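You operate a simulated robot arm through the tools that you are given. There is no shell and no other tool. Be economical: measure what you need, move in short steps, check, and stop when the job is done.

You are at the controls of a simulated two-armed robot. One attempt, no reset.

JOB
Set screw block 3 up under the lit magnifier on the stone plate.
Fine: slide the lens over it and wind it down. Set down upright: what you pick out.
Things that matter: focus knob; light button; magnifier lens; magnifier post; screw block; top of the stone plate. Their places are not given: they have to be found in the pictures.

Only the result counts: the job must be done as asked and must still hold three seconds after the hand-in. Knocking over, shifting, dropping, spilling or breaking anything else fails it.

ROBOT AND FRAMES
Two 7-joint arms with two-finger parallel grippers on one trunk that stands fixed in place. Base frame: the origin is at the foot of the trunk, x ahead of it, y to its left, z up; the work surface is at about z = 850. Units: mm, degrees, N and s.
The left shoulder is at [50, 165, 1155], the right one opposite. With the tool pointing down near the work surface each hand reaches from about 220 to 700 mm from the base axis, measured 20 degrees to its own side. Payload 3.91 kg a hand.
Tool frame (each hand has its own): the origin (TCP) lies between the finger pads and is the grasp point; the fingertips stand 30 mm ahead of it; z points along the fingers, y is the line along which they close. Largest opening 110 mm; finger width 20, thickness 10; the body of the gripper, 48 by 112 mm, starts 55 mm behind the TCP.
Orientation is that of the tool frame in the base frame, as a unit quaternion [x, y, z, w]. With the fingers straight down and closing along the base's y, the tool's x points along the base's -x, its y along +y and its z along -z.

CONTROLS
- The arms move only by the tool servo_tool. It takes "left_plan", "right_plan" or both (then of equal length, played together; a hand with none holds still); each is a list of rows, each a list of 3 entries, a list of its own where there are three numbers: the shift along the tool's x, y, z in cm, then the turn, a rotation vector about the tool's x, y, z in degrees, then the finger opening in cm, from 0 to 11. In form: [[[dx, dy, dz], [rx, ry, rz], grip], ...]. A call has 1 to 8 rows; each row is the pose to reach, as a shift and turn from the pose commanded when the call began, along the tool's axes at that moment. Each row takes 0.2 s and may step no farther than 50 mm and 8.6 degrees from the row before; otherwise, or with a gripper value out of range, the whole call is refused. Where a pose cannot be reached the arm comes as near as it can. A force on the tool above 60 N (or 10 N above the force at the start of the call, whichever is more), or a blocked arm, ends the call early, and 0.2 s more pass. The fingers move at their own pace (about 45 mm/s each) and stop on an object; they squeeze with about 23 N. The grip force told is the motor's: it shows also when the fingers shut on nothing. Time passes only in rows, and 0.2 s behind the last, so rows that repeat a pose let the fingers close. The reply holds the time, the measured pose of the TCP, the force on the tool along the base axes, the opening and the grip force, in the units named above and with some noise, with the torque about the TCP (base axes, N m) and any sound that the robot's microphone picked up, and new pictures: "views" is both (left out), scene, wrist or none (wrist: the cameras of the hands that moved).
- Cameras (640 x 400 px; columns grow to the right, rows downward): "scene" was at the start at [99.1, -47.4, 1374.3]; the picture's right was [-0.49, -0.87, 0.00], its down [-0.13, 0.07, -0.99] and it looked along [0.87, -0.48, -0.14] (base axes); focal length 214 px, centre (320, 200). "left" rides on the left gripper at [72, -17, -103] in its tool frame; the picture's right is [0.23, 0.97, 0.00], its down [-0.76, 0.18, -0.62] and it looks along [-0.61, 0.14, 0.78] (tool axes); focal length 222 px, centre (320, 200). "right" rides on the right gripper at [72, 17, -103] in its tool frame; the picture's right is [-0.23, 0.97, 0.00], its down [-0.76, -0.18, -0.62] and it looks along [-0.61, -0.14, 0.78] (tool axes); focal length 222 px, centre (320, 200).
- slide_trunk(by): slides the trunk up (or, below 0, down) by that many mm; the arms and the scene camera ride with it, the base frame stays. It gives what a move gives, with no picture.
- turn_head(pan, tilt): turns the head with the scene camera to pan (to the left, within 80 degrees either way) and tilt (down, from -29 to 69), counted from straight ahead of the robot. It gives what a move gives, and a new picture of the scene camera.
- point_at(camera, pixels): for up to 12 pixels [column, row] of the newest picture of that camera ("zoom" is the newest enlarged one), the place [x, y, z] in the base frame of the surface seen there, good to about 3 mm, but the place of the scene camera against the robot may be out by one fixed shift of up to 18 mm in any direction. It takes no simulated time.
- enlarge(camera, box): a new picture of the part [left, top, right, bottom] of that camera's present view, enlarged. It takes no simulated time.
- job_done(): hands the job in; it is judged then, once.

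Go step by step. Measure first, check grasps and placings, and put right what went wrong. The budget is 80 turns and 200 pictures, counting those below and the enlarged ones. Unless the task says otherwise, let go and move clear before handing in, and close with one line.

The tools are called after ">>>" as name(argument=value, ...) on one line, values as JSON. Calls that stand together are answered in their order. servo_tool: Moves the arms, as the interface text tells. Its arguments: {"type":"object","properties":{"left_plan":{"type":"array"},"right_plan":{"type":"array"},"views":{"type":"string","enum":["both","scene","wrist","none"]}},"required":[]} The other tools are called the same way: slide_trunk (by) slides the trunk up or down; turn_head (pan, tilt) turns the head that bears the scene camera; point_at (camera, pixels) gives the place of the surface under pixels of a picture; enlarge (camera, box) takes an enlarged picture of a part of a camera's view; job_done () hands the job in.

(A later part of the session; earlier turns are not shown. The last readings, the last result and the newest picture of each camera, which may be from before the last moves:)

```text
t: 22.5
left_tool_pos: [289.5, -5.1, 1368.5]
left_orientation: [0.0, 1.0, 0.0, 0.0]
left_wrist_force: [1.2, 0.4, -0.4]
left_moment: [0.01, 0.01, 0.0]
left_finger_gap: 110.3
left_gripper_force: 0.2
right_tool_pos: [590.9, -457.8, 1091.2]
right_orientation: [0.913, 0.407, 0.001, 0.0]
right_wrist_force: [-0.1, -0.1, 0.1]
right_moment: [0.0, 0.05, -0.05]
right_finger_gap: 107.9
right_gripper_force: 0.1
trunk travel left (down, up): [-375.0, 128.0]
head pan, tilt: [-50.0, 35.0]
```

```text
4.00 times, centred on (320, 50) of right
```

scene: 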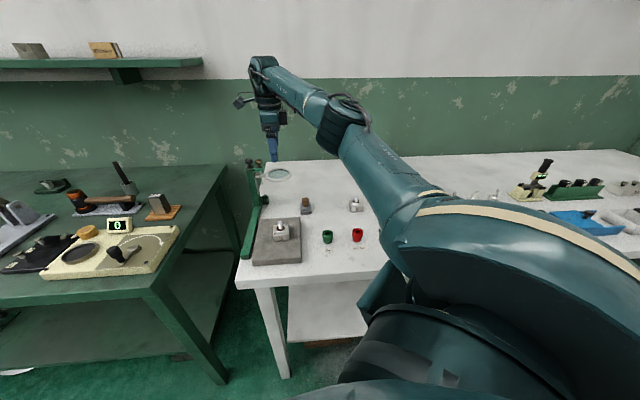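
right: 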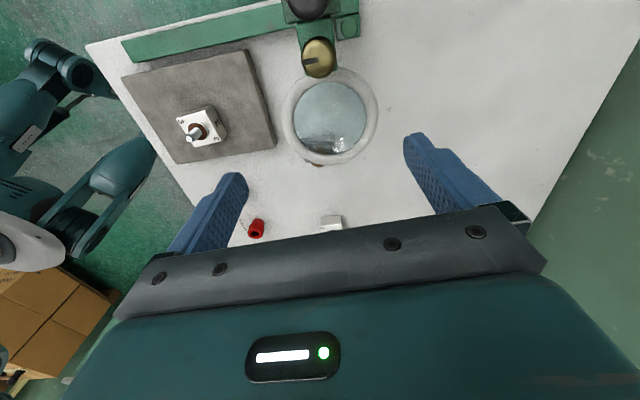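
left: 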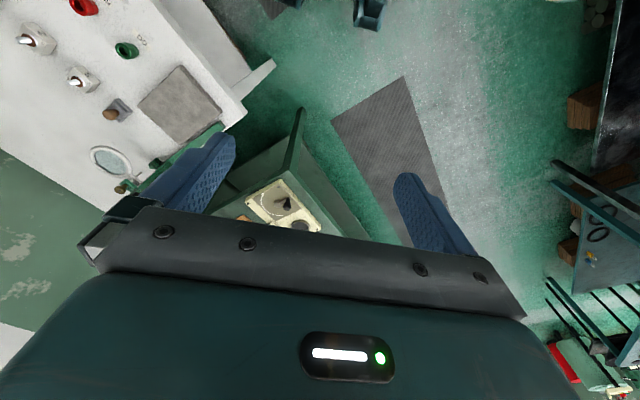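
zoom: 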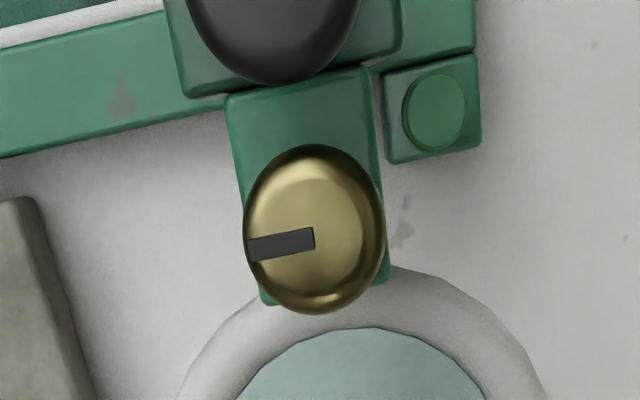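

Ring centre by the right camera ≈(599,-462), r≈41. I'll centre and descend so the fingertips straddle it.

>>> servo_tool(right_plan=[[[0, 0.9, 1], [0, 0, 0], 11], [[0, 0.9, 3], [0, 0, 0], 11], [[0, 0.9, 5], [0, 0, 0], 11]], views="wrist")

```text
t: 23.3
left_tool_pos: [289.5, -4.6, 1368.9]
left_orientation: [0.0, 1.0, -0.001, 0.0]
left_wrist_force: [-0.1, -0.5, -0.2]
left_moment: [0.01, 0.03, 0.02]
left_finger_gap: 110.0
left_gripper_force: 0.0
right_tool_pos: [600.8, -463.2, 1042.2]
right_orientation: [0.913, 0.408, 0.001, -0.001]
right_wrist_force: [-1.2, 0.1, -0.7]
right_moment: [0.0, 0.0, -0.02]
right_finger_gap: 110.1
right_gripper_force: 0.0
trunk travel left (down, up): [-375.0, 128.0]
head pan, tilt: [-50.0, 35.0]
```

right: 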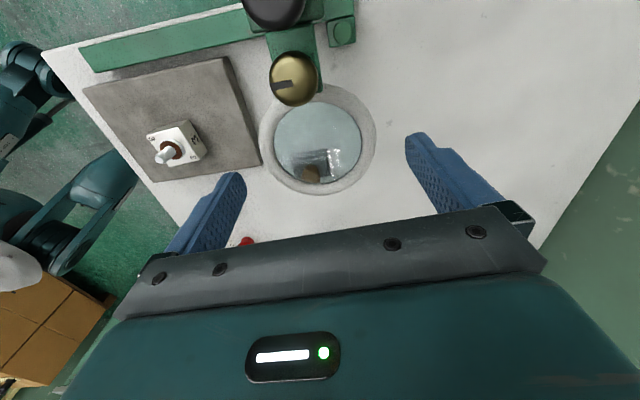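

>>> servo_tool(right_plan=[[[0, 0, 1.3], [0, 0, 0], 11], [[0, 0, 2.6], [0, 0, 0], 11], [[0, 0, 3.7], [0, 0, 0], 11]], views="both")

```text
t: 24.1
left_tool_pos: [288.0, -4.1, 1368.7]
left_orientation: [0.0, 1.0, 0.0, 0.0]
left_wrist_force: [0.1, -0.5, 0.4]
left_moment: [0.02, 0.04, 0.02]
left_finger_gap: 110.0
left_gripper_force: 0.1
right_tool_pos: [601.3, -464.0, 1004.1]
right_orientation: [0.913, 0.408, 0.001, 0.0]
right_wrist_force: [-0.1, -0.4, 0.1]
right_moment: [0.02, 0.0, 0.01]
right_finger_gap: 109.8
right_gripper_force: 0.1
trunk travel left (down, up): [-375.0, 128.0]
head pan, tilt: [-50.0, 35.0]
```

scene: 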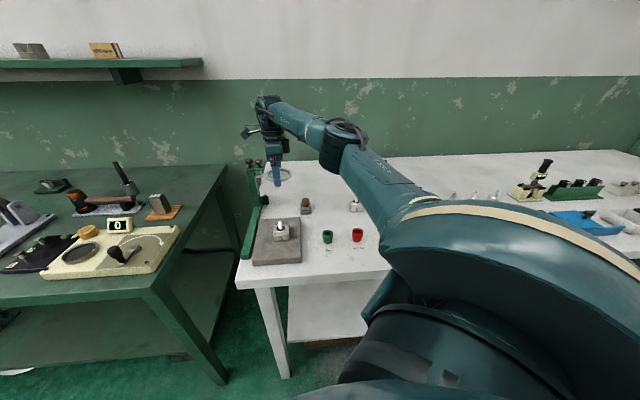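
right: 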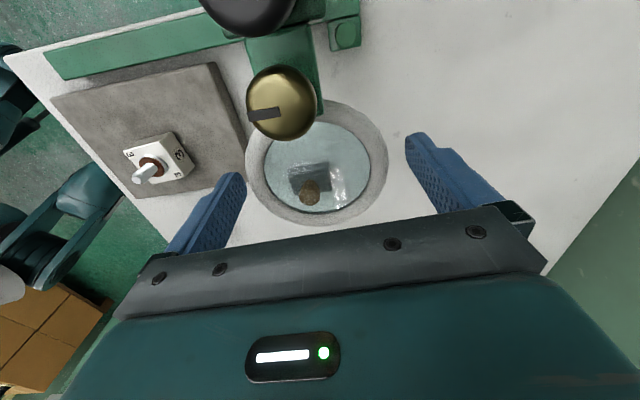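

>>> point_at(camera="right", pixels=[[256, 165], [381, 162], [290, 213], [350, 212], [340, 107], [345, 33], [300, 42], [255, 5], [250, 112], [282, 72], [150, 170], [205, 75]])

```text
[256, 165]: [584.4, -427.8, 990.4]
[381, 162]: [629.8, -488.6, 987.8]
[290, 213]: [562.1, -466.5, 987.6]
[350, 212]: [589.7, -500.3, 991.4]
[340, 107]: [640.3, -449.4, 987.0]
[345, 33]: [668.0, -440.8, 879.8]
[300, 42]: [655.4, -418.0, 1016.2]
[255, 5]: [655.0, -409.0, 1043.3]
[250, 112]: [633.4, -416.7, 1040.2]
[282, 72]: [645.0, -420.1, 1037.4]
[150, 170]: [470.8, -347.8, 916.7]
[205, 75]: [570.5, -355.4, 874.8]
```

Ring centre ≈(601,-463), matching the TCP. I'll narrow the fingers to 9.4 cm and nudge 3 cm along -u to test the slide.

>>> servo_tool(right_plan=[[[0, 0, 0], [0, 0, 0], 9.4], [[0, 0, 0], [0, 0, 0], 9.4], [[0, -0.7, 0], [0, 0, 0], 9.4], [[0, -1.4, 0], [0, 0, 0], 9.4], [[0, -2.1, 0], [0, 0, 0], 9.4], [[0, -3, 0], [0, 0, 0], 9.4]], views="wrist")

```text
t: 25.5
left_tool_pos: [288.2, -3.8, 1369.6]
left_orientation: [0.0, 1.0, -0.001, 0.0]
left_wrist_force: [0.5, 0.5, -1.0]
left_moment: [-0.02, -0.02, -0.01]
left_finger_gap: 110.0
left_gripper_force: 0.1
right_tool_pos: [578.4, -442.5, 1005.8]
right_orientation: [0.913, 0.408, 0.0, 0.0]
right_wrist_force: [0.8, -0.1, -0.1]
right_moment: [0.01, -0.03, 0.03]
right_finger_gap: 94.4
right_gripper_force: 0.5
trunk travel left (down, up): [-375.0, 128.0]
head pan, tilt: [-50.0, 35.0]
```

right: 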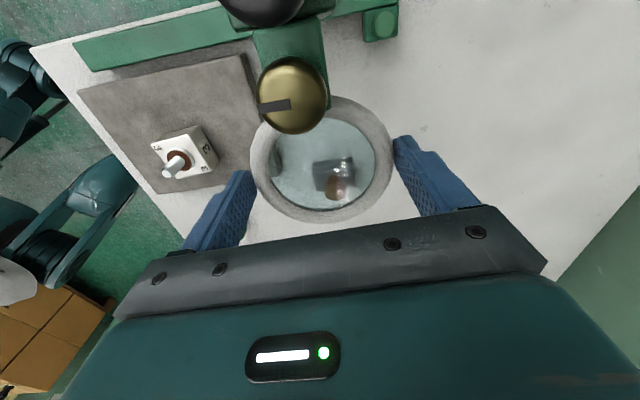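

The carriage slides freely, and the green light button stays on the base. Continuing 14 cm toward the block.

>>> servo_tool(right_plan=[[[0, -2, 0], [0, 0, 0], 9.4], [[0, -4, 0], [0, 0, 0], 9.4], [[0, -6, 0], [0, 0, 0], 9.4], [[0, -8, 0], [0, 0, 0], 9.4], [[0, -10, 0], [0, 0, 0], 9.4], [[0, -12, 0], [0, 0, 0], 9.4], [[0, -13.2, 0], [0, 0, 0], 9.4], [[0, -14, 0], [0, 0, 0], 9.4]], views="both")

```text
t: 27.3
left_tool_pos: [288.2, -4.0, 1369.4]
left_orientation: [0.0, 1.0, -0.002, 0.0]
left_wrist_force: [-0.1, 0.2, 1.1]
left_moment: [-0.02, 0.0, -0.01]
left_finger_gap: 110.0
left_gripper_force: 0.0
right_tool_pos: [473.4, -349.0, 1004.3]
right_orientation: [0.913, 0.407, 0.001, -0.001]
right_wrist_force: [-0.6, -0.4, 0.5]
right_moment: [0.03, -0.01, 0.0]
right_finger_gap: 94.3
right_gripper_force: 0.8
trunk travel left (down, up): [-375.0, 128.0]
head pan, tilt: [-50.0, 35.0]
```

scene: 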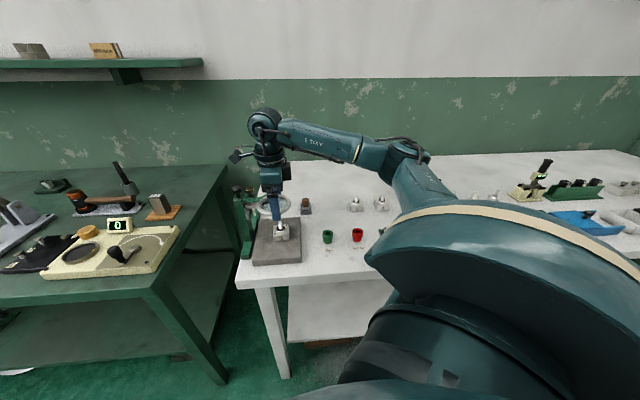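
right: 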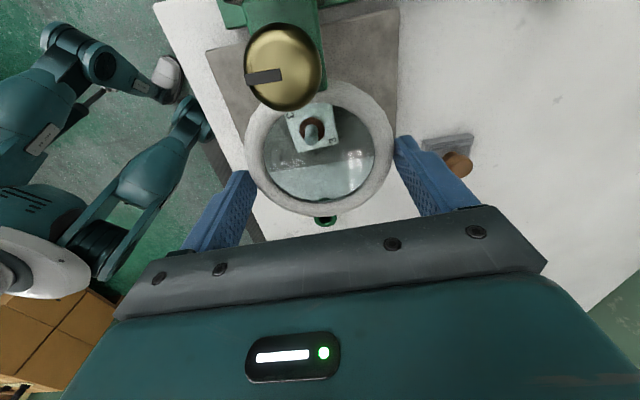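

>>> point_at(camera="right", pixels=[[254, 150], [384, 155], [290, 207], [350, 207], [345, 98], [283, 68], [250, 70], [318, 68], [310, 135], [292, 112], [335, 112], [310, 200]])

>>> enlarge(camera="right", box=[230, 70, 406, 230])

>>> enlarge(camera="scene", box=[220, 180, 332, 250])

```text
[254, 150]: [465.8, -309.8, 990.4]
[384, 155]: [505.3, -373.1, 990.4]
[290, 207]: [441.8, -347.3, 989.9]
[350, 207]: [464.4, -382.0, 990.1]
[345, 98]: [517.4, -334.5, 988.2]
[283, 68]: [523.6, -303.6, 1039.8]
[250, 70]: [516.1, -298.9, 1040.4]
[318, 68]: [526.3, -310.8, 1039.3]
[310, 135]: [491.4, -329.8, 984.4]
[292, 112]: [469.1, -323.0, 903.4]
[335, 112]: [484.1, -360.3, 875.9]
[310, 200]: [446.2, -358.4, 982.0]
```

```text
2.50 times, centred on (318, 150) of right
```

zoom: 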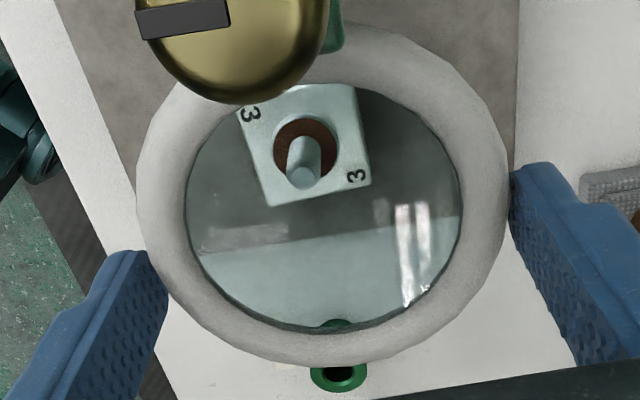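

```text
5.71 times, centred on (276, 215) of scene
```

zoom: 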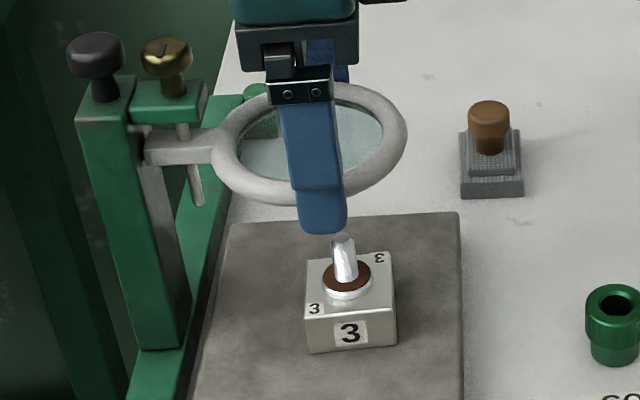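

The rail turns out to run at -45° (the lens is now 9–10 mm nearer the rail than the block; plate and block sit at -42°). I'll push the lens back 12 cm and reseat the block on the lens line.

>>> servo_tool(right_plan=[[[-0.1, 1.8, 0], [0, 0, 0], 9.4], [[-0.2, 3.6, 0], [0, 0, 0], 9.4], [[-0.3, 5.5, 0], [0, 0, 0], 9.4], [[-0.4, 7.5, 0], [0, 0, 0], 9.4], [[-0.5, 9.5, 0], [0, 0, 0], 9.4], [[-0.6, 11.3, 0], [0, 0, 0], 9.4], [[-0.67, 12.8, 0], [0, 0, 0], 9.4], [[-0.67, 12.6, 0], [0, 0, 0], 11]], views="wrist")

```text
t: 29.1
left_tool_pos: [288.4, -3.4, 1370.4]
left_orientation: [0.0, 1.0, 0.0, 0.0]
left_wrist_force: [-0.6, 0.2, 0.4]
left_moment: [0.0, 0.01, -0.02]
left_finger_gap: 109.9
left_gripper_force: 0.1
right_tool_pos: [564.3, -440.4, 1004.7]
right_orientation: [0.913, 0.407, 0.002, 0.001]
right_wrist_force: [0.7, -0.1, -0.5]
right_moment: [-0.03, 0.04, 0.01]
right_finger_gap: 110.2
right_gripper_force: 0.1
trunk travel left (down, up): [-375.0, 128.0]
head pan, tilt: [-50.0, 35.0]
```

right: 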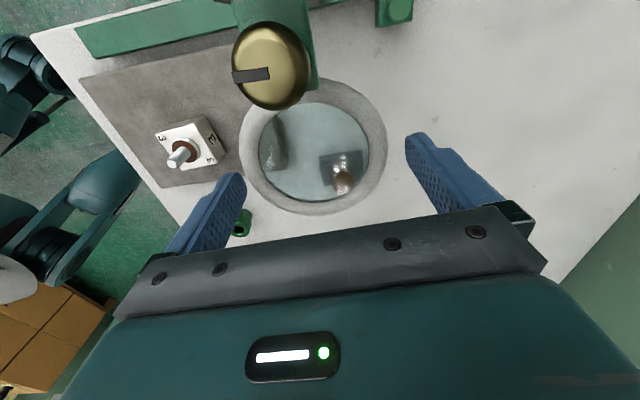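

>>> point_at(camera="right", pixels=[[248, 150], [380, 150], [290, 205], [350, 203], [350, 95], [270, 55], [158, 137], [197, 125], [210, 157], [180, 160], [186, 150], [395, 10]])

>>> enlarge(camera="right", box=[130, 90, 258, 190])

```text
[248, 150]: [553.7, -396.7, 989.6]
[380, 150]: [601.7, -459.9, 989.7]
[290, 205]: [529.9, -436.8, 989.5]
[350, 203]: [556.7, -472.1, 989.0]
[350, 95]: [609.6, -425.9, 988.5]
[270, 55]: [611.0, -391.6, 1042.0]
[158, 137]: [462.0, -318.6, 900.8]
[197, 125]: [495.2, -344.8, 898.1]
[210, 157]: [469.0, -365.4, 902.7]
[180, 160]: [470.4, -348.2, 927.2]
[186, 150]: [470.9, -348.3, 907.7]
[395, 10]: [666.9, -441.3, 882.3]
```

```text
4.00 times, centred on (194, 140) of right
```

zoom: 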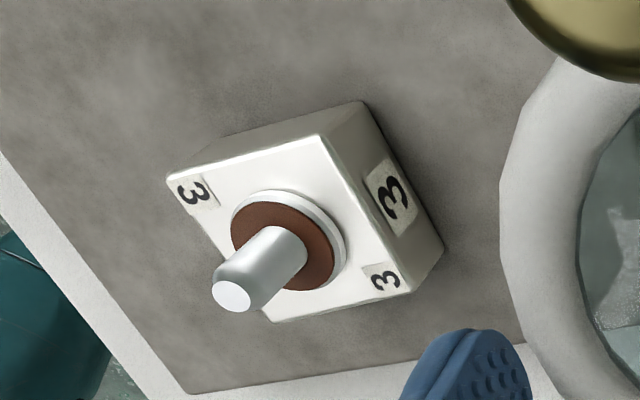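

Lens line is at n≈-96.5 and the block at ≈-86.3, so it must shift about 10 mm toward the rail. Rising, moving over the block, lowering part-way.

>>> servo_tool(right_plan=[[[0, 0, -4], [0, 0, 0], 11], [[0, 0, -5.5], [0, 0, 0], 9], [[0.1, -4, -5.5], [0, 0, 0], 7], [[0.3, -8, -5.5], [0, 0, 0], 7], [[0.45, -11.5, -4], [0, 0, 0], 7], [[0.55, -13.72, -1], [0, 0, 0], 7], [[0.55, -13.72, 3], [0, 0, 0], 7]], views="both")

```text
t: 30.7
left_tool_pos: [289.0, -4.4, 1369.5]
left_orientation: [0.0, 1.0, -0.001, 0.0]
left_wrist_force: [-0.8, 0.4, -0.6]
left_moment: [0.01, -0.01, -0.02]
left_finger_gap: 110.0
left_gripper_force: 0.2
right_tool_pos: [464.7, -342.9, 973.3]
right_orientation: [0.914, 0.407, 0.001, -0.001]
right_wrist_force: [0.1, -0.1, -1.0]
right_moment: [0.04, 0.01, -0.02]
right_finger_gap: 69.8
right_gripper_force: 0.1
trunk travel left (down, up): [-375.0, 128.0]
head pan, tilt: [-50.0, 35.0]
```

scene: 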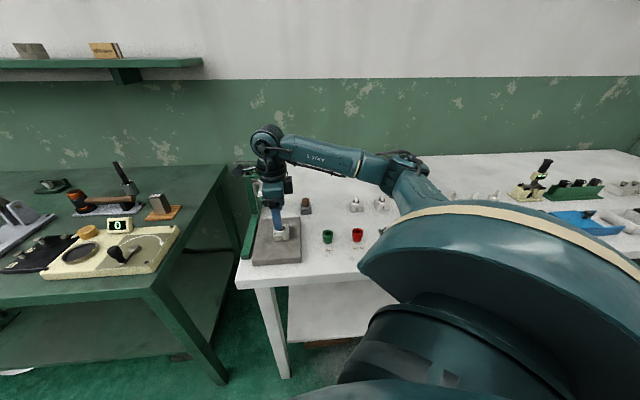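
right: 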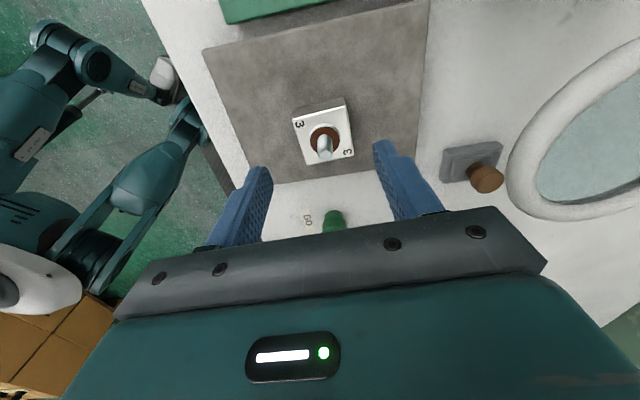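

>>> servo_tool(right_plan=[[[0, 0.3, 2], [0, 0, 0], 7], [[0, 0.3, 4.5], [0, 0, 0], 7], [[0, 0.3, 5.9], [0, 0, 0], 7], [[0, 0.3, 5.9], [0, 0, 0], 3], [[0, 0.3, 5.9], [0, 0, 0], 3], [[0, 0.3, 5.9], [0, 0, 0], 3]], views="wrist")

```text
t: 32.1
left_tool_pos: [287.0, -4.1, 1369.6]
left_orientation: [0.0, 1.0, -0.001, 0.001]
left_wrist_force: [-0.4, -0.7, 0.6]
left_moment: [0.01, -0.01, 0.01]
left_finger_gap: 110.2
left_gripper_force: 0.0
right_tool_pos: [466.9, -345.8, 915.1]
right_orientation: [0.913, 0.408, 0.001, -0.001]
right_wrist_force: [-0.8, 2.1, -0.6]
right_moment: [0.06, -0.06, 0.04]
right_finger_gap: 43.7
right_gripper_force: 23.3
trunk travel left (down, up): [-375.0, 128.0]
head pan, tilt: [-50.0, 35.0]
```

right: 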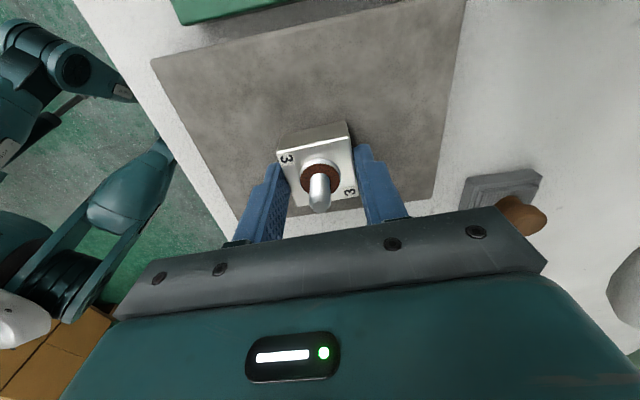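

Gripped, pin centred in the hand at (467,-346). Lift 5 mm, shift 11 mm toward the rail, lower again.

>>> servo_tool(right_plan=[[[0, 0, -0.5], [0, 0, 0], 3], [[0.55, 0.03, -0.5], [0, 0, 0], 3], [[1.09, 0.06, -0.5], [0, 0, 0], 3], [[1.09, 0.06, -0.2], [0, 0, 0], 3], [[1.09, 0.06, 0], [0, 0, 0], 3], [[1.09, 0.06, 0.08], [0, 0, 0], 3]], views="wrist")

```text
t: 33.5
left_tool_pos: [289.3, -4.3, 1369.1]
left_orientation: [0.0, 1.0, -0.001, 0.001]
left_wrist_force: [0.0, 0.0, 0.3]
left_moment: [-0.01, 0.01, 0.02]
left_finger_gap: 110.1
left_gripper_force: 0.0
right_tool_pos: [473.9, -338.4, 915.1]
right_orientation: [0.913, 0.407, 0.0, 0.0]
right_wrist_force: [-1.6, 0.5, -1.4]
right_moment: [0.01, 0.13, -0.03]
right_finger_gap: 43.7
right_gripper_force: 22.7
trunk travel left (down, up): [-375.0, 128.0]
head pan, tilt: [-50.0, 35.0]
```

right: 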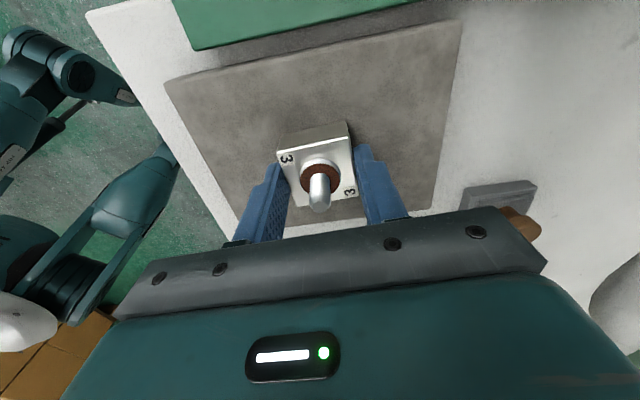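

Seated (force dropped to ~-1.4 N). Release and rise, then go above the lens ring.

>>> servo_tool(right_plan=[[[0, 0, 0], [0, 0, 0], 6.5], [[0, 0, 0], [0, 0, 0], 6.5], [[0, 0, -3], [0, 0, 0], 6.5], [[0, 0, -7.5], [0, 0, 0], 6.5], [[0, 0, -12], [0, 0, 0], 8], [[0, 0, -15], [0, 0, 0], 11]], views="wrist")

>>> servo_tool(right_plan=[[[-0.2, 4, 0], [0, 0, 0], 11], [[-0.4, 8, 0], [0, 0, 0], 11], [[-0.6, 12, 0], [0, 0, 0], 11], [[-0.6, 13.5, 0.5], [0, 0, 0], 11]], views="wrist")

```text
t: 34.9
left_tool_pos: [288.4, -2.4, 1369.2]
left_orientation: [0.0, 1.0, 0.0, 0.001]
left_wrist_force: [-0.2, -0.3, -0.4]
left_moment: [-0.02, -0.03, -0.01]
left_finger_gap: 110.1
left_gripper_force: 0.1
right_tool_pos: [474.2, -337.0, 1065.4]
right_orientation: [0.913, 0.408, -0.001, -0.001]
right_wrist_force: [-0.5, 0.2, 0.5]
right_moment: [0.01, 0.0, 0.0]
right_finger_gap: 109.9
right_gripper_force: 0.0
trunk travel left (down, up): [-375.0, 128.0]
head pan, tilt: [-50.0, 35.0]
```

right: 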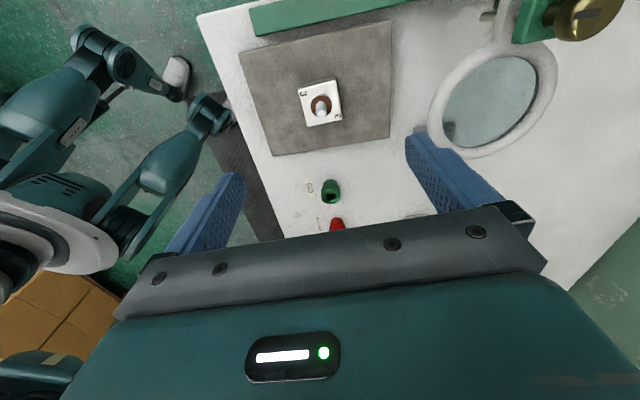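

```text
t: 35.9
left_tool_pos: [289.6, -4.1, 1368.7]
left_orientation: [0.0, 1.0, -0.001, 0.001]
left_wrist_force: [0.2, -0.7, -0.2]
left_moment: [-0.03, -0.01, 0.01]
left_finger_gap: 110.3
left_gripper_force: 0.1
right_tool_pos: [569.5, -432.6, 1059.6]
right_orientation: [0.913, 0.408, 0.001, 0.0]
right_wrist_force: [0.0, 0.0, 0.9]
right_moment: [-0.01, -0.04, 0.01]
right_finger_gap: 110.0
right_gripper_force: 0.0
trunk travel left (down, up): [-375.0, 128.0]
head pan, tilt: [-50.0, 35.0]
```

right: 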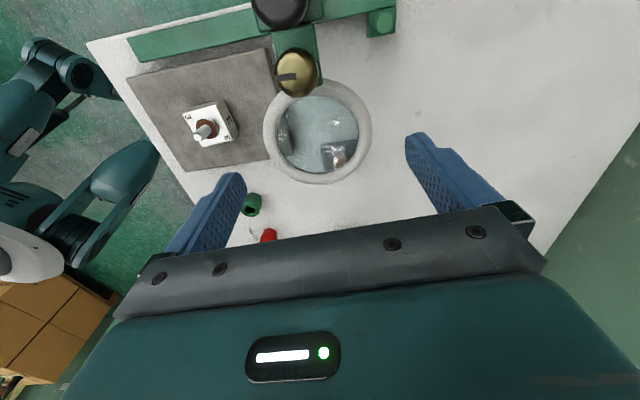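

>>> servo_tool(right_plan=[[[0, 0, 2], [0, 0, 0], 11], [[0, 0, 4], [0, 0, 0], 11], [[0, 0, 5.5], [0, 0, 0], 11], [[0, 0, 5.5], [0, 0, 0], 9.4], [[0, 0, 5.5], [0, 0, 0], 9.4], [[0.05, -1, 5.5], [0, 0, 0], 9.4], [[0.1, -2, 5.5], [0, 0, 0], 9.4]], views="none")

>>> servo_tool(right_plan=[[[0.08, -1.6, 0], [0, 0, 0], 9.4], [[0.16, -3.2, 0], [0, 0, 0], 9.4], [[0.24, -4.8, 0], [0, 0, 0], 9.4], [[0.32, -6.4, 0], [0, 0, 0], 9.4], [[0.4, -8, 0], [0, 0, 0], 9.4], [[0.5, -9.6, 0], [0, 0, 0], 9.4], [[0.55, -10.8, 0], [0, 0, 0], 9.4], [[0.6, -11.5, 0], [0, 0, 0], 9.4]], views="both")

```text
t: 37.5
left_tool_pos: [289.4, -3.3, 1369.2]
left_orientation: [-0.001, 1.0, -0.001, 0.0]
left_wrist_force: [0.0, 0.4, 0.6]
left_moment: [0.01, -0.01, 0.0]
left_finger_gap: 110.1
left_gripper_force: 0.1
right_tool_pos: [557.8, -418.0, 1005.4]
right_orientation: [0.913, 0.407, 0.001, 0.0]
right_wrist_force: [0.0, -1.0, -0.8]
right_moment: [-0.01, -0.02, -0.01]
right_finger_gap: 94.3
right_gripper_force: 0.4
trunk travel left (down, up): [-375.0, 128.0]
head pan, tilt: [-50.0, 35.0]
```

```text
t: 39.3
left_tool_pos: [288.9, -3.4, 1368.3]
left_orientation: [-0.001, 1.0, -0.001, 0.001]
left_wrist_force: [-0.1, 0.3, -0.5]
left_moment: [0.0, 0.01, -0.03]
left_finger_gap: 110.1
left_gripper_force: 0.0
right_tool_pos: [476.5, -336.7, 1004.5]
right_orientation: [0.914, 0.406, 0.001, -0.001]
right_wrist_force: [1.1, -1.0, 0.0]
right_moment: [0.02, -0.05, 0.05]
right_finger_gap: 94.9
right_gripper_force: 1.0
trunk travel left (down, up): [-375.0, 128.0]
head pan, tilt: [-50.0, 35.0]
```

scene: 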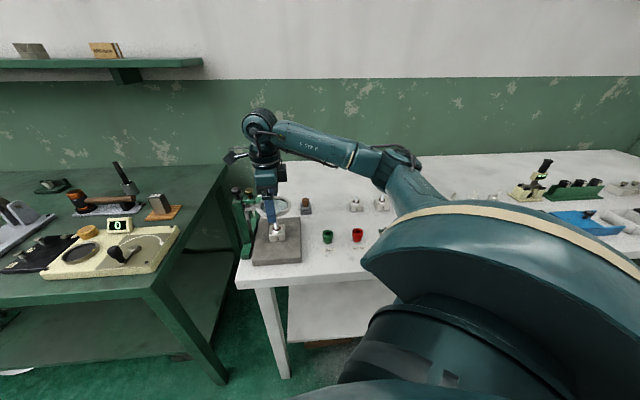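
right: 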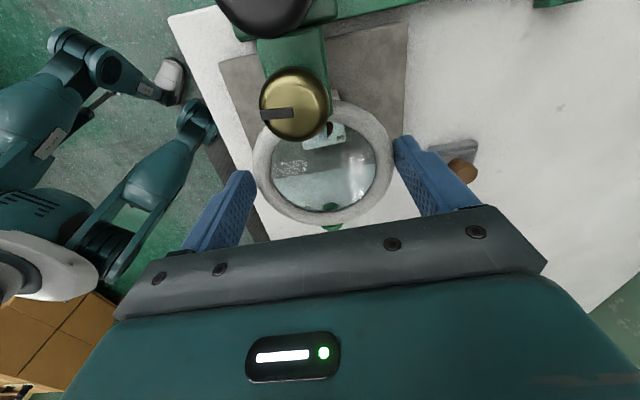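

>>> servo_tool(right_plan=[[[0, -0.25, 0], [0, 0, 0], 9.4], [[0, -0.25, 0], [0, 0, 0], 9.4], [[0, -0.15, 0], [0, 0, 0], 11], [[0, -0.15, 0], [0, 0, 0], 11], [[0, -0.15, -4], [0, 0, 0], 11], [[0, -0.15, -8.5], [0, 0, 0], 11], [[-4, -0.15, -8.5], [0, 0, 0], 9], [[-4, -0.15, -8.5], [0, 0, 0], 7]], views="both")

```text
t: 41.1
left_tool_pos: [289.2, -3.0, 1370.0]
left_orientation: [-0.001, 1.0, -0.001, 0.0]
left_wrist_force: [0.1, -0.1, -0.4]
left_moment: [0.0, 0.01, 0.03]
left_finger_gap: 109.9
left_gripper_force: 0.0
right_tool_pos: [446.8, -365.7, 1090.8]
right_orientation: [0.913, 0.408, 0.001, 0.0]
right_wrist_force: [-0.7, 0.3, 0.1]
right_moment: [-0.04, -0.01, 0.0]
right_finger_gap: 69.9
right_gripper_force: 0.0
trunk travel left (down, up): [-375.0, 128.0]
head pan, tilt: [-50.0, 35.0]
```

scene: 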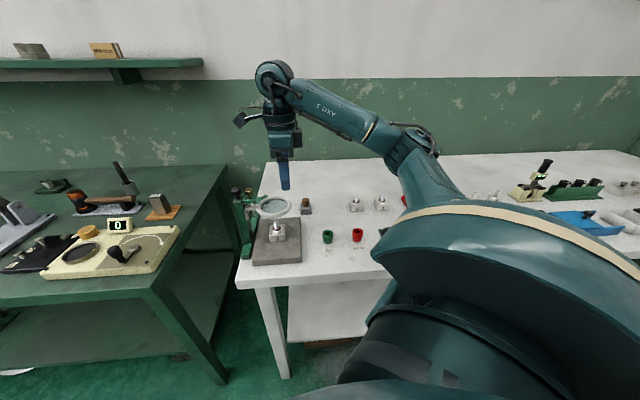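
right: 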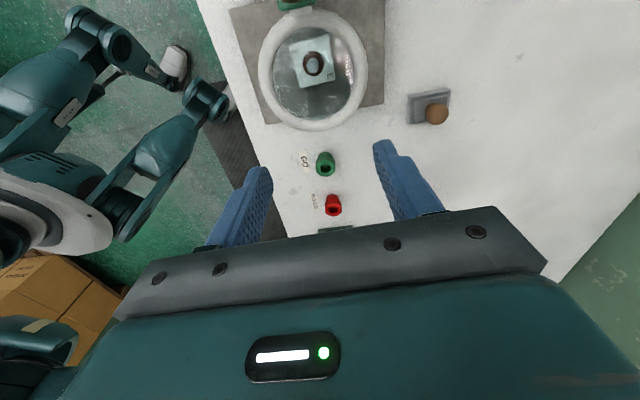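

>>> enlarge(camera="scene", box=[220, 180, 332, 250])

>>> point_at(camera="right", pixels=[[263, 70], [362, 70], [313, 15], [311, 125], [280, 110], [350, 105], [312, 65], [296, 40], [330, 82], [296, 2]])

>>> point_at(camera="scene", pixels=[[255, 205], [290, 204], [273, 197], [273, 217], [279, 225], [279, 231], [270, 240], [287, 238]])

```text
5.71 times, centred on (276, 215) of scene
```

zoom: 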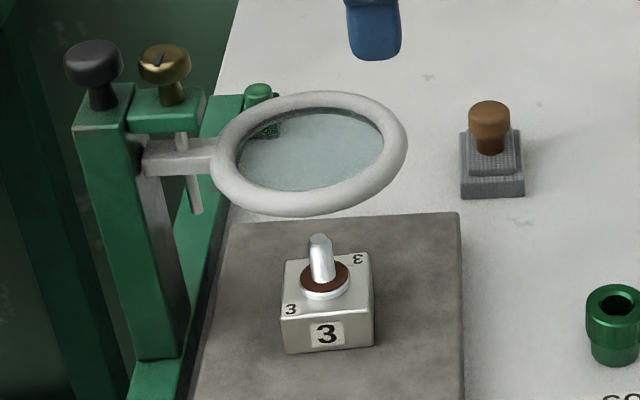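

```text
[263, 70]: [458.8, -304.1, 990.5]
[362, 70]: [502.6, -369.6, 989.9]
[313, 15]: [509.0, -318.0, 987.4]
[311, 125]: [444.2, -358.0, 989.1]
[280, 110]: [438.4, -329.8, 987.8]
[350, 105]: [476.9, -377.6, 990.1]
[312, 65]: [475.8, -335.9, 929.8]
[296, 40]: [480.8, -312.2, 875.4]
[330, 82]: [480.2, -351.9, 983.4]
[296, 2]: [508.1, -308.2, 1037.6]
```

```text
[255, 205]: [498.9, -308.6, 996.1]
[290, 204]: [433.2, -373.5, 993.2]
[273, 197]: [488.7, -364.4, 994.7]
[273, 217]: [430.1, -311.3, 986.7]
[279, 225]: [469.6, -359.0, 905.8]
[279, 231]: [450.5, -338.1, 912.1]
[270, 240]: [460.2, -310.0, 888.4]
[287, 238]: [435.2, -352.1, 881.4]
```

Ring centre ≈(477.5,-338) and pin ≈(475,-337): well aligned. Next the brass focus knob at about (519,-296,1043); I'll move above it.

>>> servo_tool(right_plan=[[[3, 0.2, -1.5], [0, 0, 0], 5], [[6, 0.4, -1.5], [0, 0, 0], 5], [[8.5, 0.6, -1.5], [0, 0, 0], 5], [[10, 0.7, -1.5], [0, 0, 0], 5]], views="both")

>>> enlarge(camera="right", box=[240, 90, 400, 190])

>>> point_at(camera="zoom", pixels=[[320, 200], [280, 200], [360, 200], [320, 240], [320, 160], [300, 100], [340, 120]])

```text
t: 42.1
left_tool_pos: [288.4, -3.7, 1370.3]
left_orientation: [0.0, 1.0, -0.001, 0.0]
left_wrist_force: [-0.1, 0.3, -0.7]
left_moment: [0.0, -0.01, -0.03]
left_finger_gap: 109.9
left_gripper_force: 0.1
right_tool_pos: [520.1, -298.6, 1104.2]
right_orientation: [0.914, 0.407, 0.001, 0.0]
right_wrist_force: [0.0, -0.4, -0.4]
right_moment: [0.0, -0.03, 0.01]
right_finger_gap: 50.2
right_gripper_force: 0.0
trunk travel left (down, up): [-375.0, 128.0]
head pan, tilt: [-50.0, 35.0]
```

scene: 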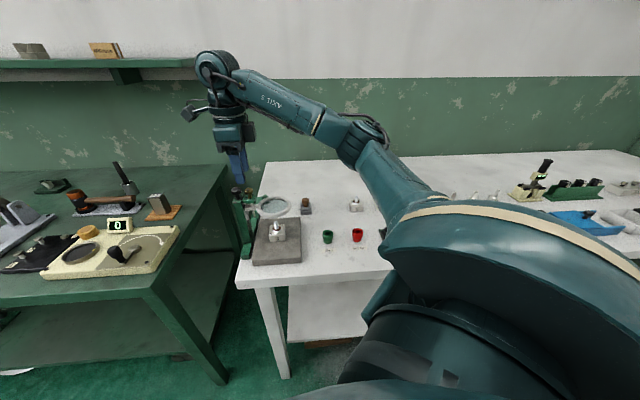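
right: 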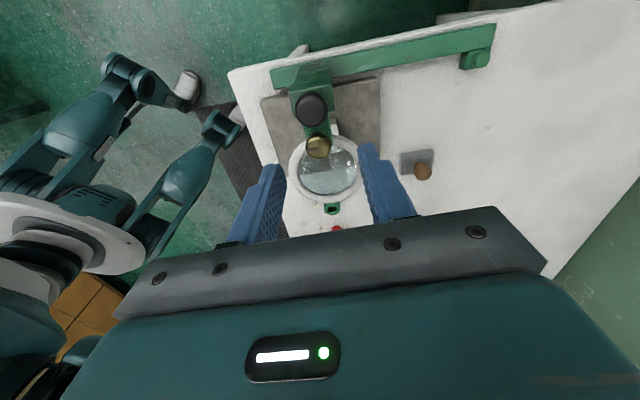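

```text
4.00 times, centred on (320, 140) of right
```

zoom: 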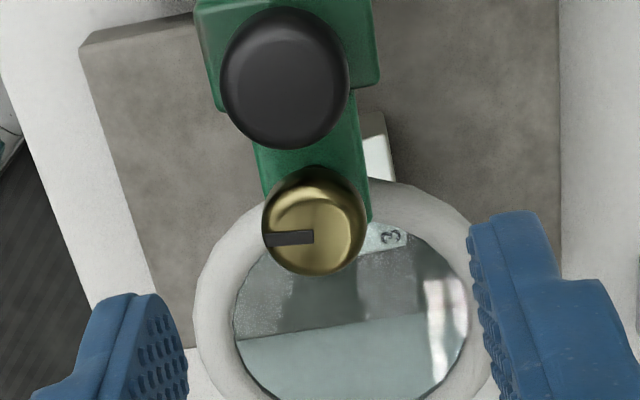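

```text
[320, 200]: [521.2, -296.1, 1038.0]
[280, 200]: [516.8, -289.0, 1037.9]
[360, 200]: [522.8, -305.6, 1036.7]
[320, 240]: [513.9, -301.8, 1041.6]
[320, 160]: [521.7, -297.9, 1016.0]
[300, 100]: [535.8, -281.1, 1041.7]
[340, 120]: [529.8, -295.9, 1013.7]
```

Knob centre ≈(517,-300,1041), diameter ≈19 mm, with the black knob 29 mm away, so I can turn about ±33°. Descend open 3.5 cm, close, and try a short clockwise turn.

>>> servo_tool(right_plan=[[[-0.3, -0.1, 2], [0, 0, 0], 3.6], [[-0.3, -0.1, 4.0], [0, 0, 0], 3.6], [[-0.3, -0.1, 4.7], [0, 0, 0], 3.6], [[-0.3, -0.1, 4.7], [0, 0, 0], 3.6]], views="wrist")

>>> enlarge(camera="right", box=[240, 110, 400, 210])

```text
t: 43.1
left_tool_pos: [287.4, -3.4, 1369.5]
left_orientation: [0.0, 1.0, -0.001, 0.0]
left_wrist_force: [-0.1, 0.1, -0.4]
left_moment: [-0.03, -0.02, 0.01]
left_finger_gap: 110.1
left_gripper_force: 0.0
right_tool_pos: [516.8, -299.3, 1056.5]
right_orientation: [0.913, 0.407, 0.0, 0.0]
right_wrist_force: [0.1, -0.1, -0.2]
right_moment: [0.0, -0.01, 0.02]
right_finger_gap: 36.0
right_gripper_force: 0.0
trunk travel left (down, up): [-375.0, 128.0]
head pan, tilt: [-50.0, 35.0]
```

right: 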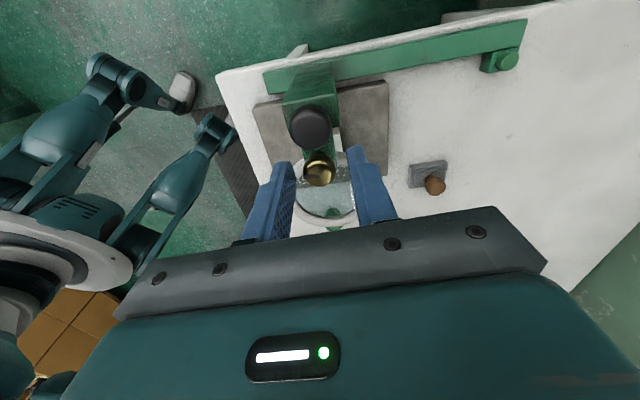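

```text
4.00 times, centred on (320, 160) of right
```

zoom: 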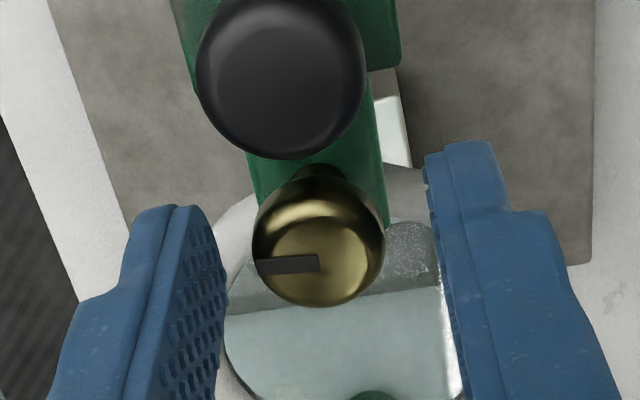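

Centred. Close and turn +30° about the tool axis (clockwise from above).

>>> servo_tool(right_plan=[[[0, 0, 0], [0, 0, 0], 1], [[0, 0, 0], [0, 0, 0], 1], [[0, 0, 0], [0, 0, 7.5], 1], [[0, 0, 0], [0, 0, 15], 1], [[0, 0, 0], [0, 0, 22.5], 1], [[0, 0, 0], [0, 0, 30], 1], [[0, 0, 0], [0, 0, 30], 1]], views="both")

>>> enlarge(camera="scene", box=[220, 180, 332, 250])

```text
t: 44.7
left_tool_pos: [288.5, -4.1, 1368.0]
left_orientation: [0.0, 1.0, 0.0, 0.001]
left_wrist_force: [0.1, -0.4, -0.1]
left_moment: [-0.01, -0.05, -0.02]
left_finger_gap: 110.0
left_gripper_force: 0.1
right_tool_pos: [517.2, -299.5, 1057.4]
right_orientation: [0.988, 0.156, 0.0, 0.0]
right_wrist_force: [-4.3, -6.2, -5.8]
right_moment: [0.03, -0.68, 0.03]
right_finger_gap: 21.2
right_gripper_force: 45.2
trunk travel left (down, up): [-375.0, 128.0]
head pan, tilt: [-50.0, 35.0]
```

scene: 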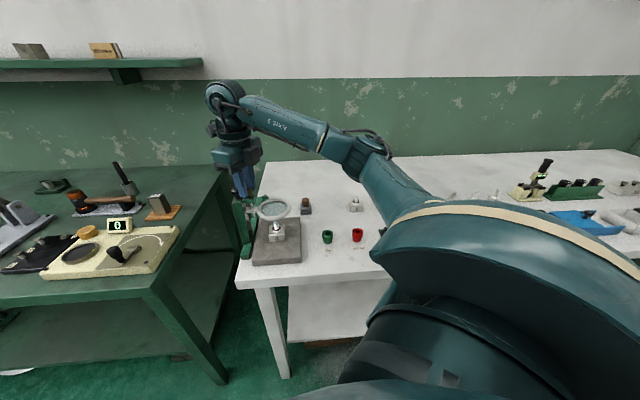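
right: 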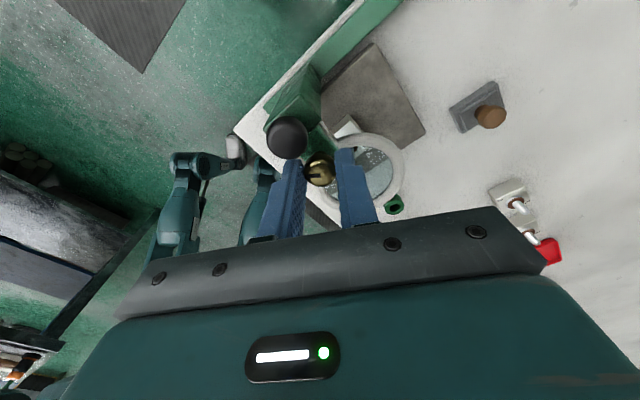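

```text
5.71 times, centred on (276, 215) of scene
```

zoom: 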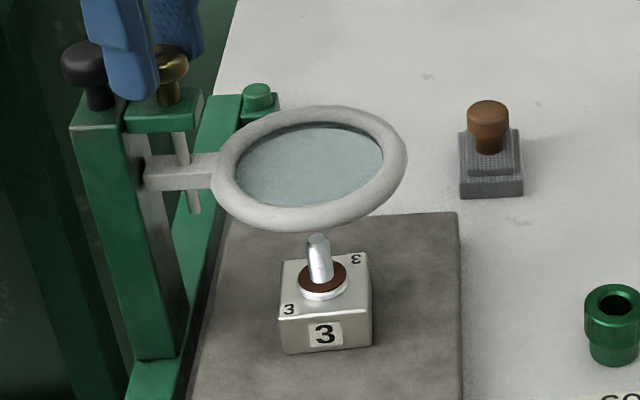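

Clockwise lowers the lens: the ring in the zoom went from about (310,150) to (310,168). Measuring its height now.

>>> point_at(camera="zoom", pixels=[[225, 170], [397, 155], [310, 222], [300, 113], [180, 172], [318, 240], [150, 175]])

>>> enlarge(camera="right", box=[290, 110, 418, 220])

```text
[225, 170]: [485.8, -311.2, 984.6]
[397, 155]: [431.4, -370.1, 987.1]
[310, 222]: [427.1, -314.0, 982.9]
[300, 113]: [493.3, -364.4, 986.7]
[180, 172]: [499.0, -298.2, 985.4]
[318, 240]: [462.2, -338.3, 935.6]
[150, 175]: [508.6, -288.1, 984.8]
```

```text
3.64 times, centred on (354, 165) of right
```

zoom: 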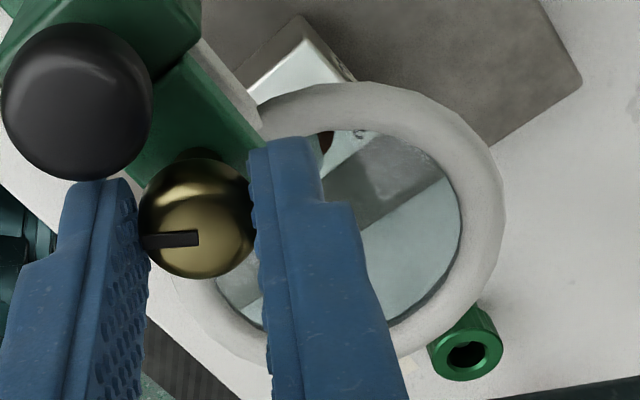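

The 30° turn lowered the lens about 7 mm. I'll release, turn the hand back 58°, regrip, and look through the lens as I continue.

>>> servo_tool(right_plan=[[[0, 0, 0], [0, 0, 0], 3.2], [[0, 0, 0], [0, 0, -8.4], 3.2], [[0, 0, 0], [0, 0, -16.8], 3.2], [[0, 0, 0], [0, 0, -25.2], 3.2], [[0, 0, 0], [0, 0, -33.6], 3.2], [[0, 0, 0], [0, 0, -42], 3.2], [[0, 0, 0], [0, 0, -50], 3.2], [[0, 0, 0], [0, 0, -57], 3.2]], views="wrist")

>>> enlarge(camera="right", box=[230, 110, 390, 220])

```text
t: 46.5
left_tool_pos: [288.5, -4.2, 1370.0]
left_orientation: [0.0, 1.0, -0.001, -0.001]
left_wrist_force: [0.5, 0.2, -0.1]
left_moment: [0.0, 0.05, 0.01]
left_finger_gap: 110.1
left_gripper_force: 0.1
right_tool_pos: [516.6, -297.9, 1057.8]
right_orientation: [0.793, 0.61, 0.001, 0.0]
right_wrist_force: [-0.3, -0.5, 0.3]
right_moment: [-0.02, 0.02, 0.02]
right_finger_gap: 31.9
right_gripper_force: 0.0
trunk travel left (down, up): [-375.0, 128.0]
head pan, tilt: [-50.0, 35.0]
```

right: 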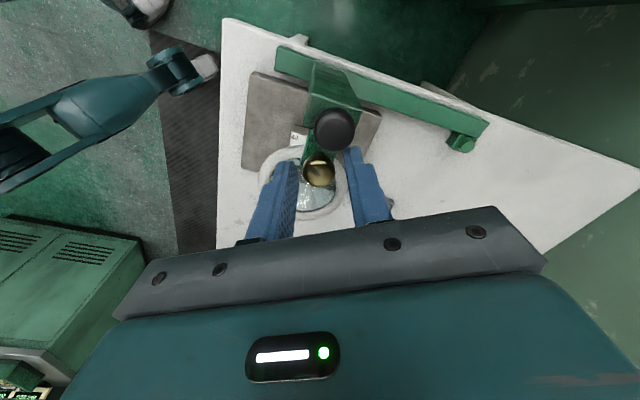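

```text
3.64 times, centred on (310, 165) of right
```

zoom: 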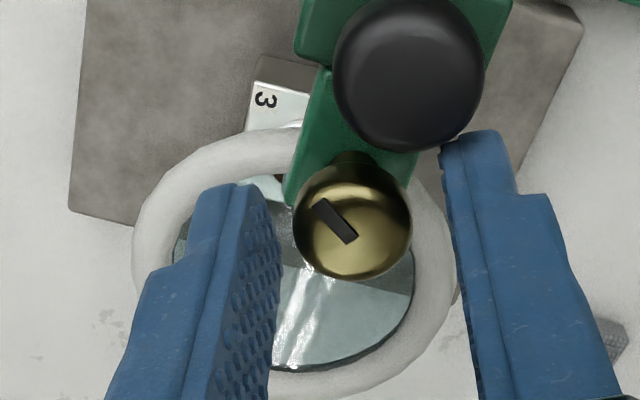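

>>> servo_tool(right_plan=[[[0, 0, 0], [0, 0, 0], 1], [[0, 0, 0], [0, 0, 0], 1], [[0, 0, 0], [0, 0, 7], 1], [[0, 0, 0], [0, 0, 14], 1], [[0, 0, 0], [0, 0, 21], 1], [[0, 0, 0], [0, 0, 28], 1], [[0, 0, 0], [0, 0, 28], 3.6], [[0, 0, 0], [0, 0, 28], 3.6]], views="none")

>>> servo_tool(right_plan=[[[0, 0, -2], [0, 0, 0], 3.6], [[0, 0, -5], [0, 0, 0], 3.6], [[-4, 0, -7], [0, 0, 0], 5], [[-8, 0, -9], [0, 0, 0], 9], [[-11, 0, -11], [0, 0, 0], 11]], views="both")

>>> enlarge(camera="scene", box=[220, 180, 332, 250])

```text
t: 48.3
left_tool_pos: [288.6, -3.1, 1369.7]
left_orientation: [0.0, 1.0, 0.0, 0.0]
left_wrist_force: [0.0, 0.3, 0.2]
left_moment: [0.01, 0.02, 0.0]
left_finger_gap: 110.1
left_gripper_force: 0.1
right_tool_pos: [516.2, -297.0, 1058.3]
right_orientation: [0.917, 0.398, 0.001, 0.0]
right_wrist_force: [0.5, -0.8, 0.3]
right_moment: [-0.01, 0.0, -0.04]
right_finger_gap: 35.9
right_gripper_force: 0.1
trunk travel left (down, up): [-375.0, 128.0]
head pan, tilt: [-50.0, 35.0]
```

```text
t: 49.5
left_tool_pos: [288.5, -3.9, 1368.8]
left_orientation: [0.001, 1.0, -0.001, 0.0]
left_wrist_force: [-0.1, 0.4, 0.9]
left_moment: [-0.02, -0.01, -0.03]
left_finger_gap: 110.0
left_gripper_force: 0.1
right_tool_pos: [441.2, -380.4, 1168.0]
right_orientation: [0.917, 0.4, 0.002, -0.001]
right_wrist_force: [-0.2, -0.6, 1.0]
right_moment: [0.0, -0.01, 0.03]
right_finger_gap: 101.7
right_gripper_force: 0.1
trunk travel left (down, up): [-375.0, 128.0]
head pan, tilt: [-50.0, 35.0]
```

scene: 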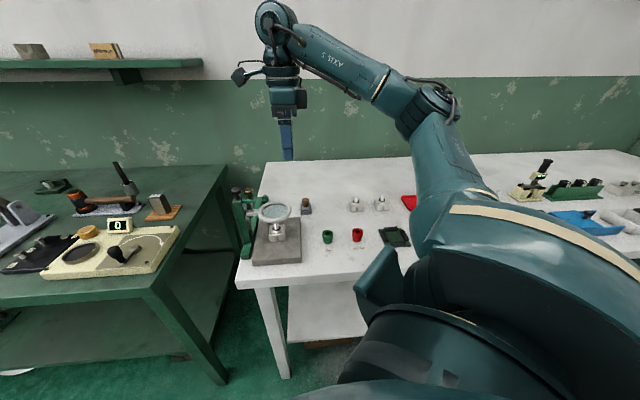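
right: 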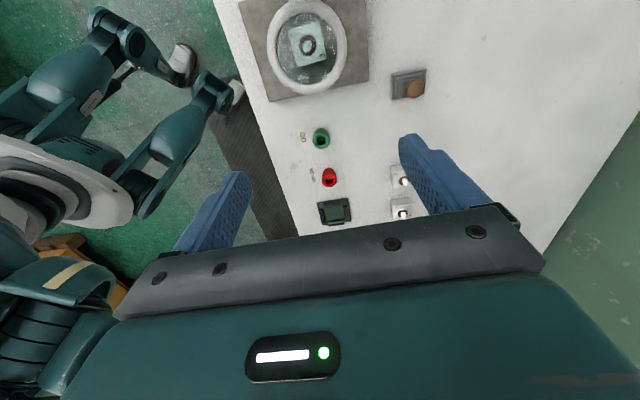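

```text
5.71 times, centred on (276, 215) of scene
```

zoom: 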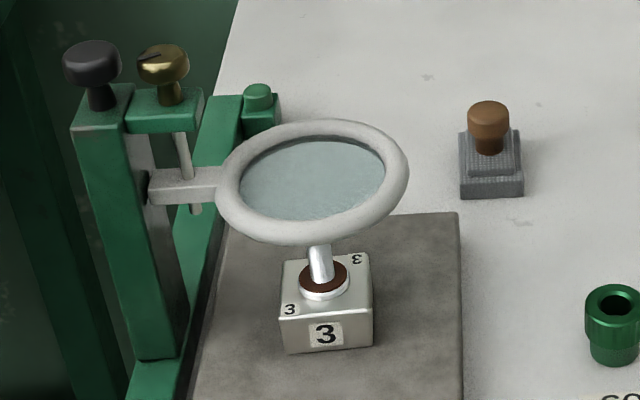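

>>> enlarge(camera="right", box=[260, 0, 356, 96])

>>> point_at(camera="right", pixels=[[269, 45], [341, 45], [307, 88], [305, 5], [307, 45]])

```text
4.17 times, centred on (308, 48) of right
```

zoom: 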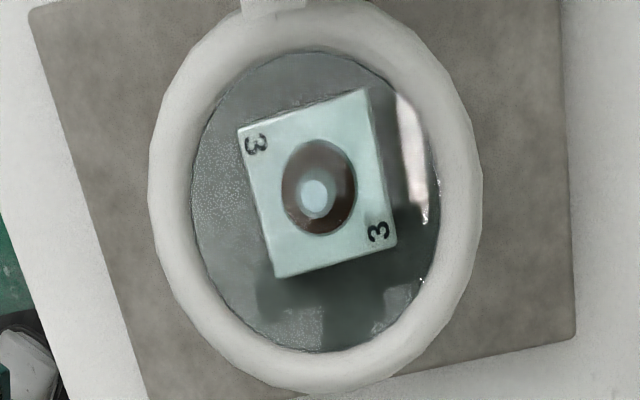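

```text
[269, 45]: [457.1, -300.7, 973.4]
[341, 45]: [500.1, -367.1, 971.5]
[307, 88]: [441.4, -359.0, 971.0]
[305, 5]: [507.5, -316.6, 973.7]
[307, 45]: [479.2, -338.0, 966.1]
```

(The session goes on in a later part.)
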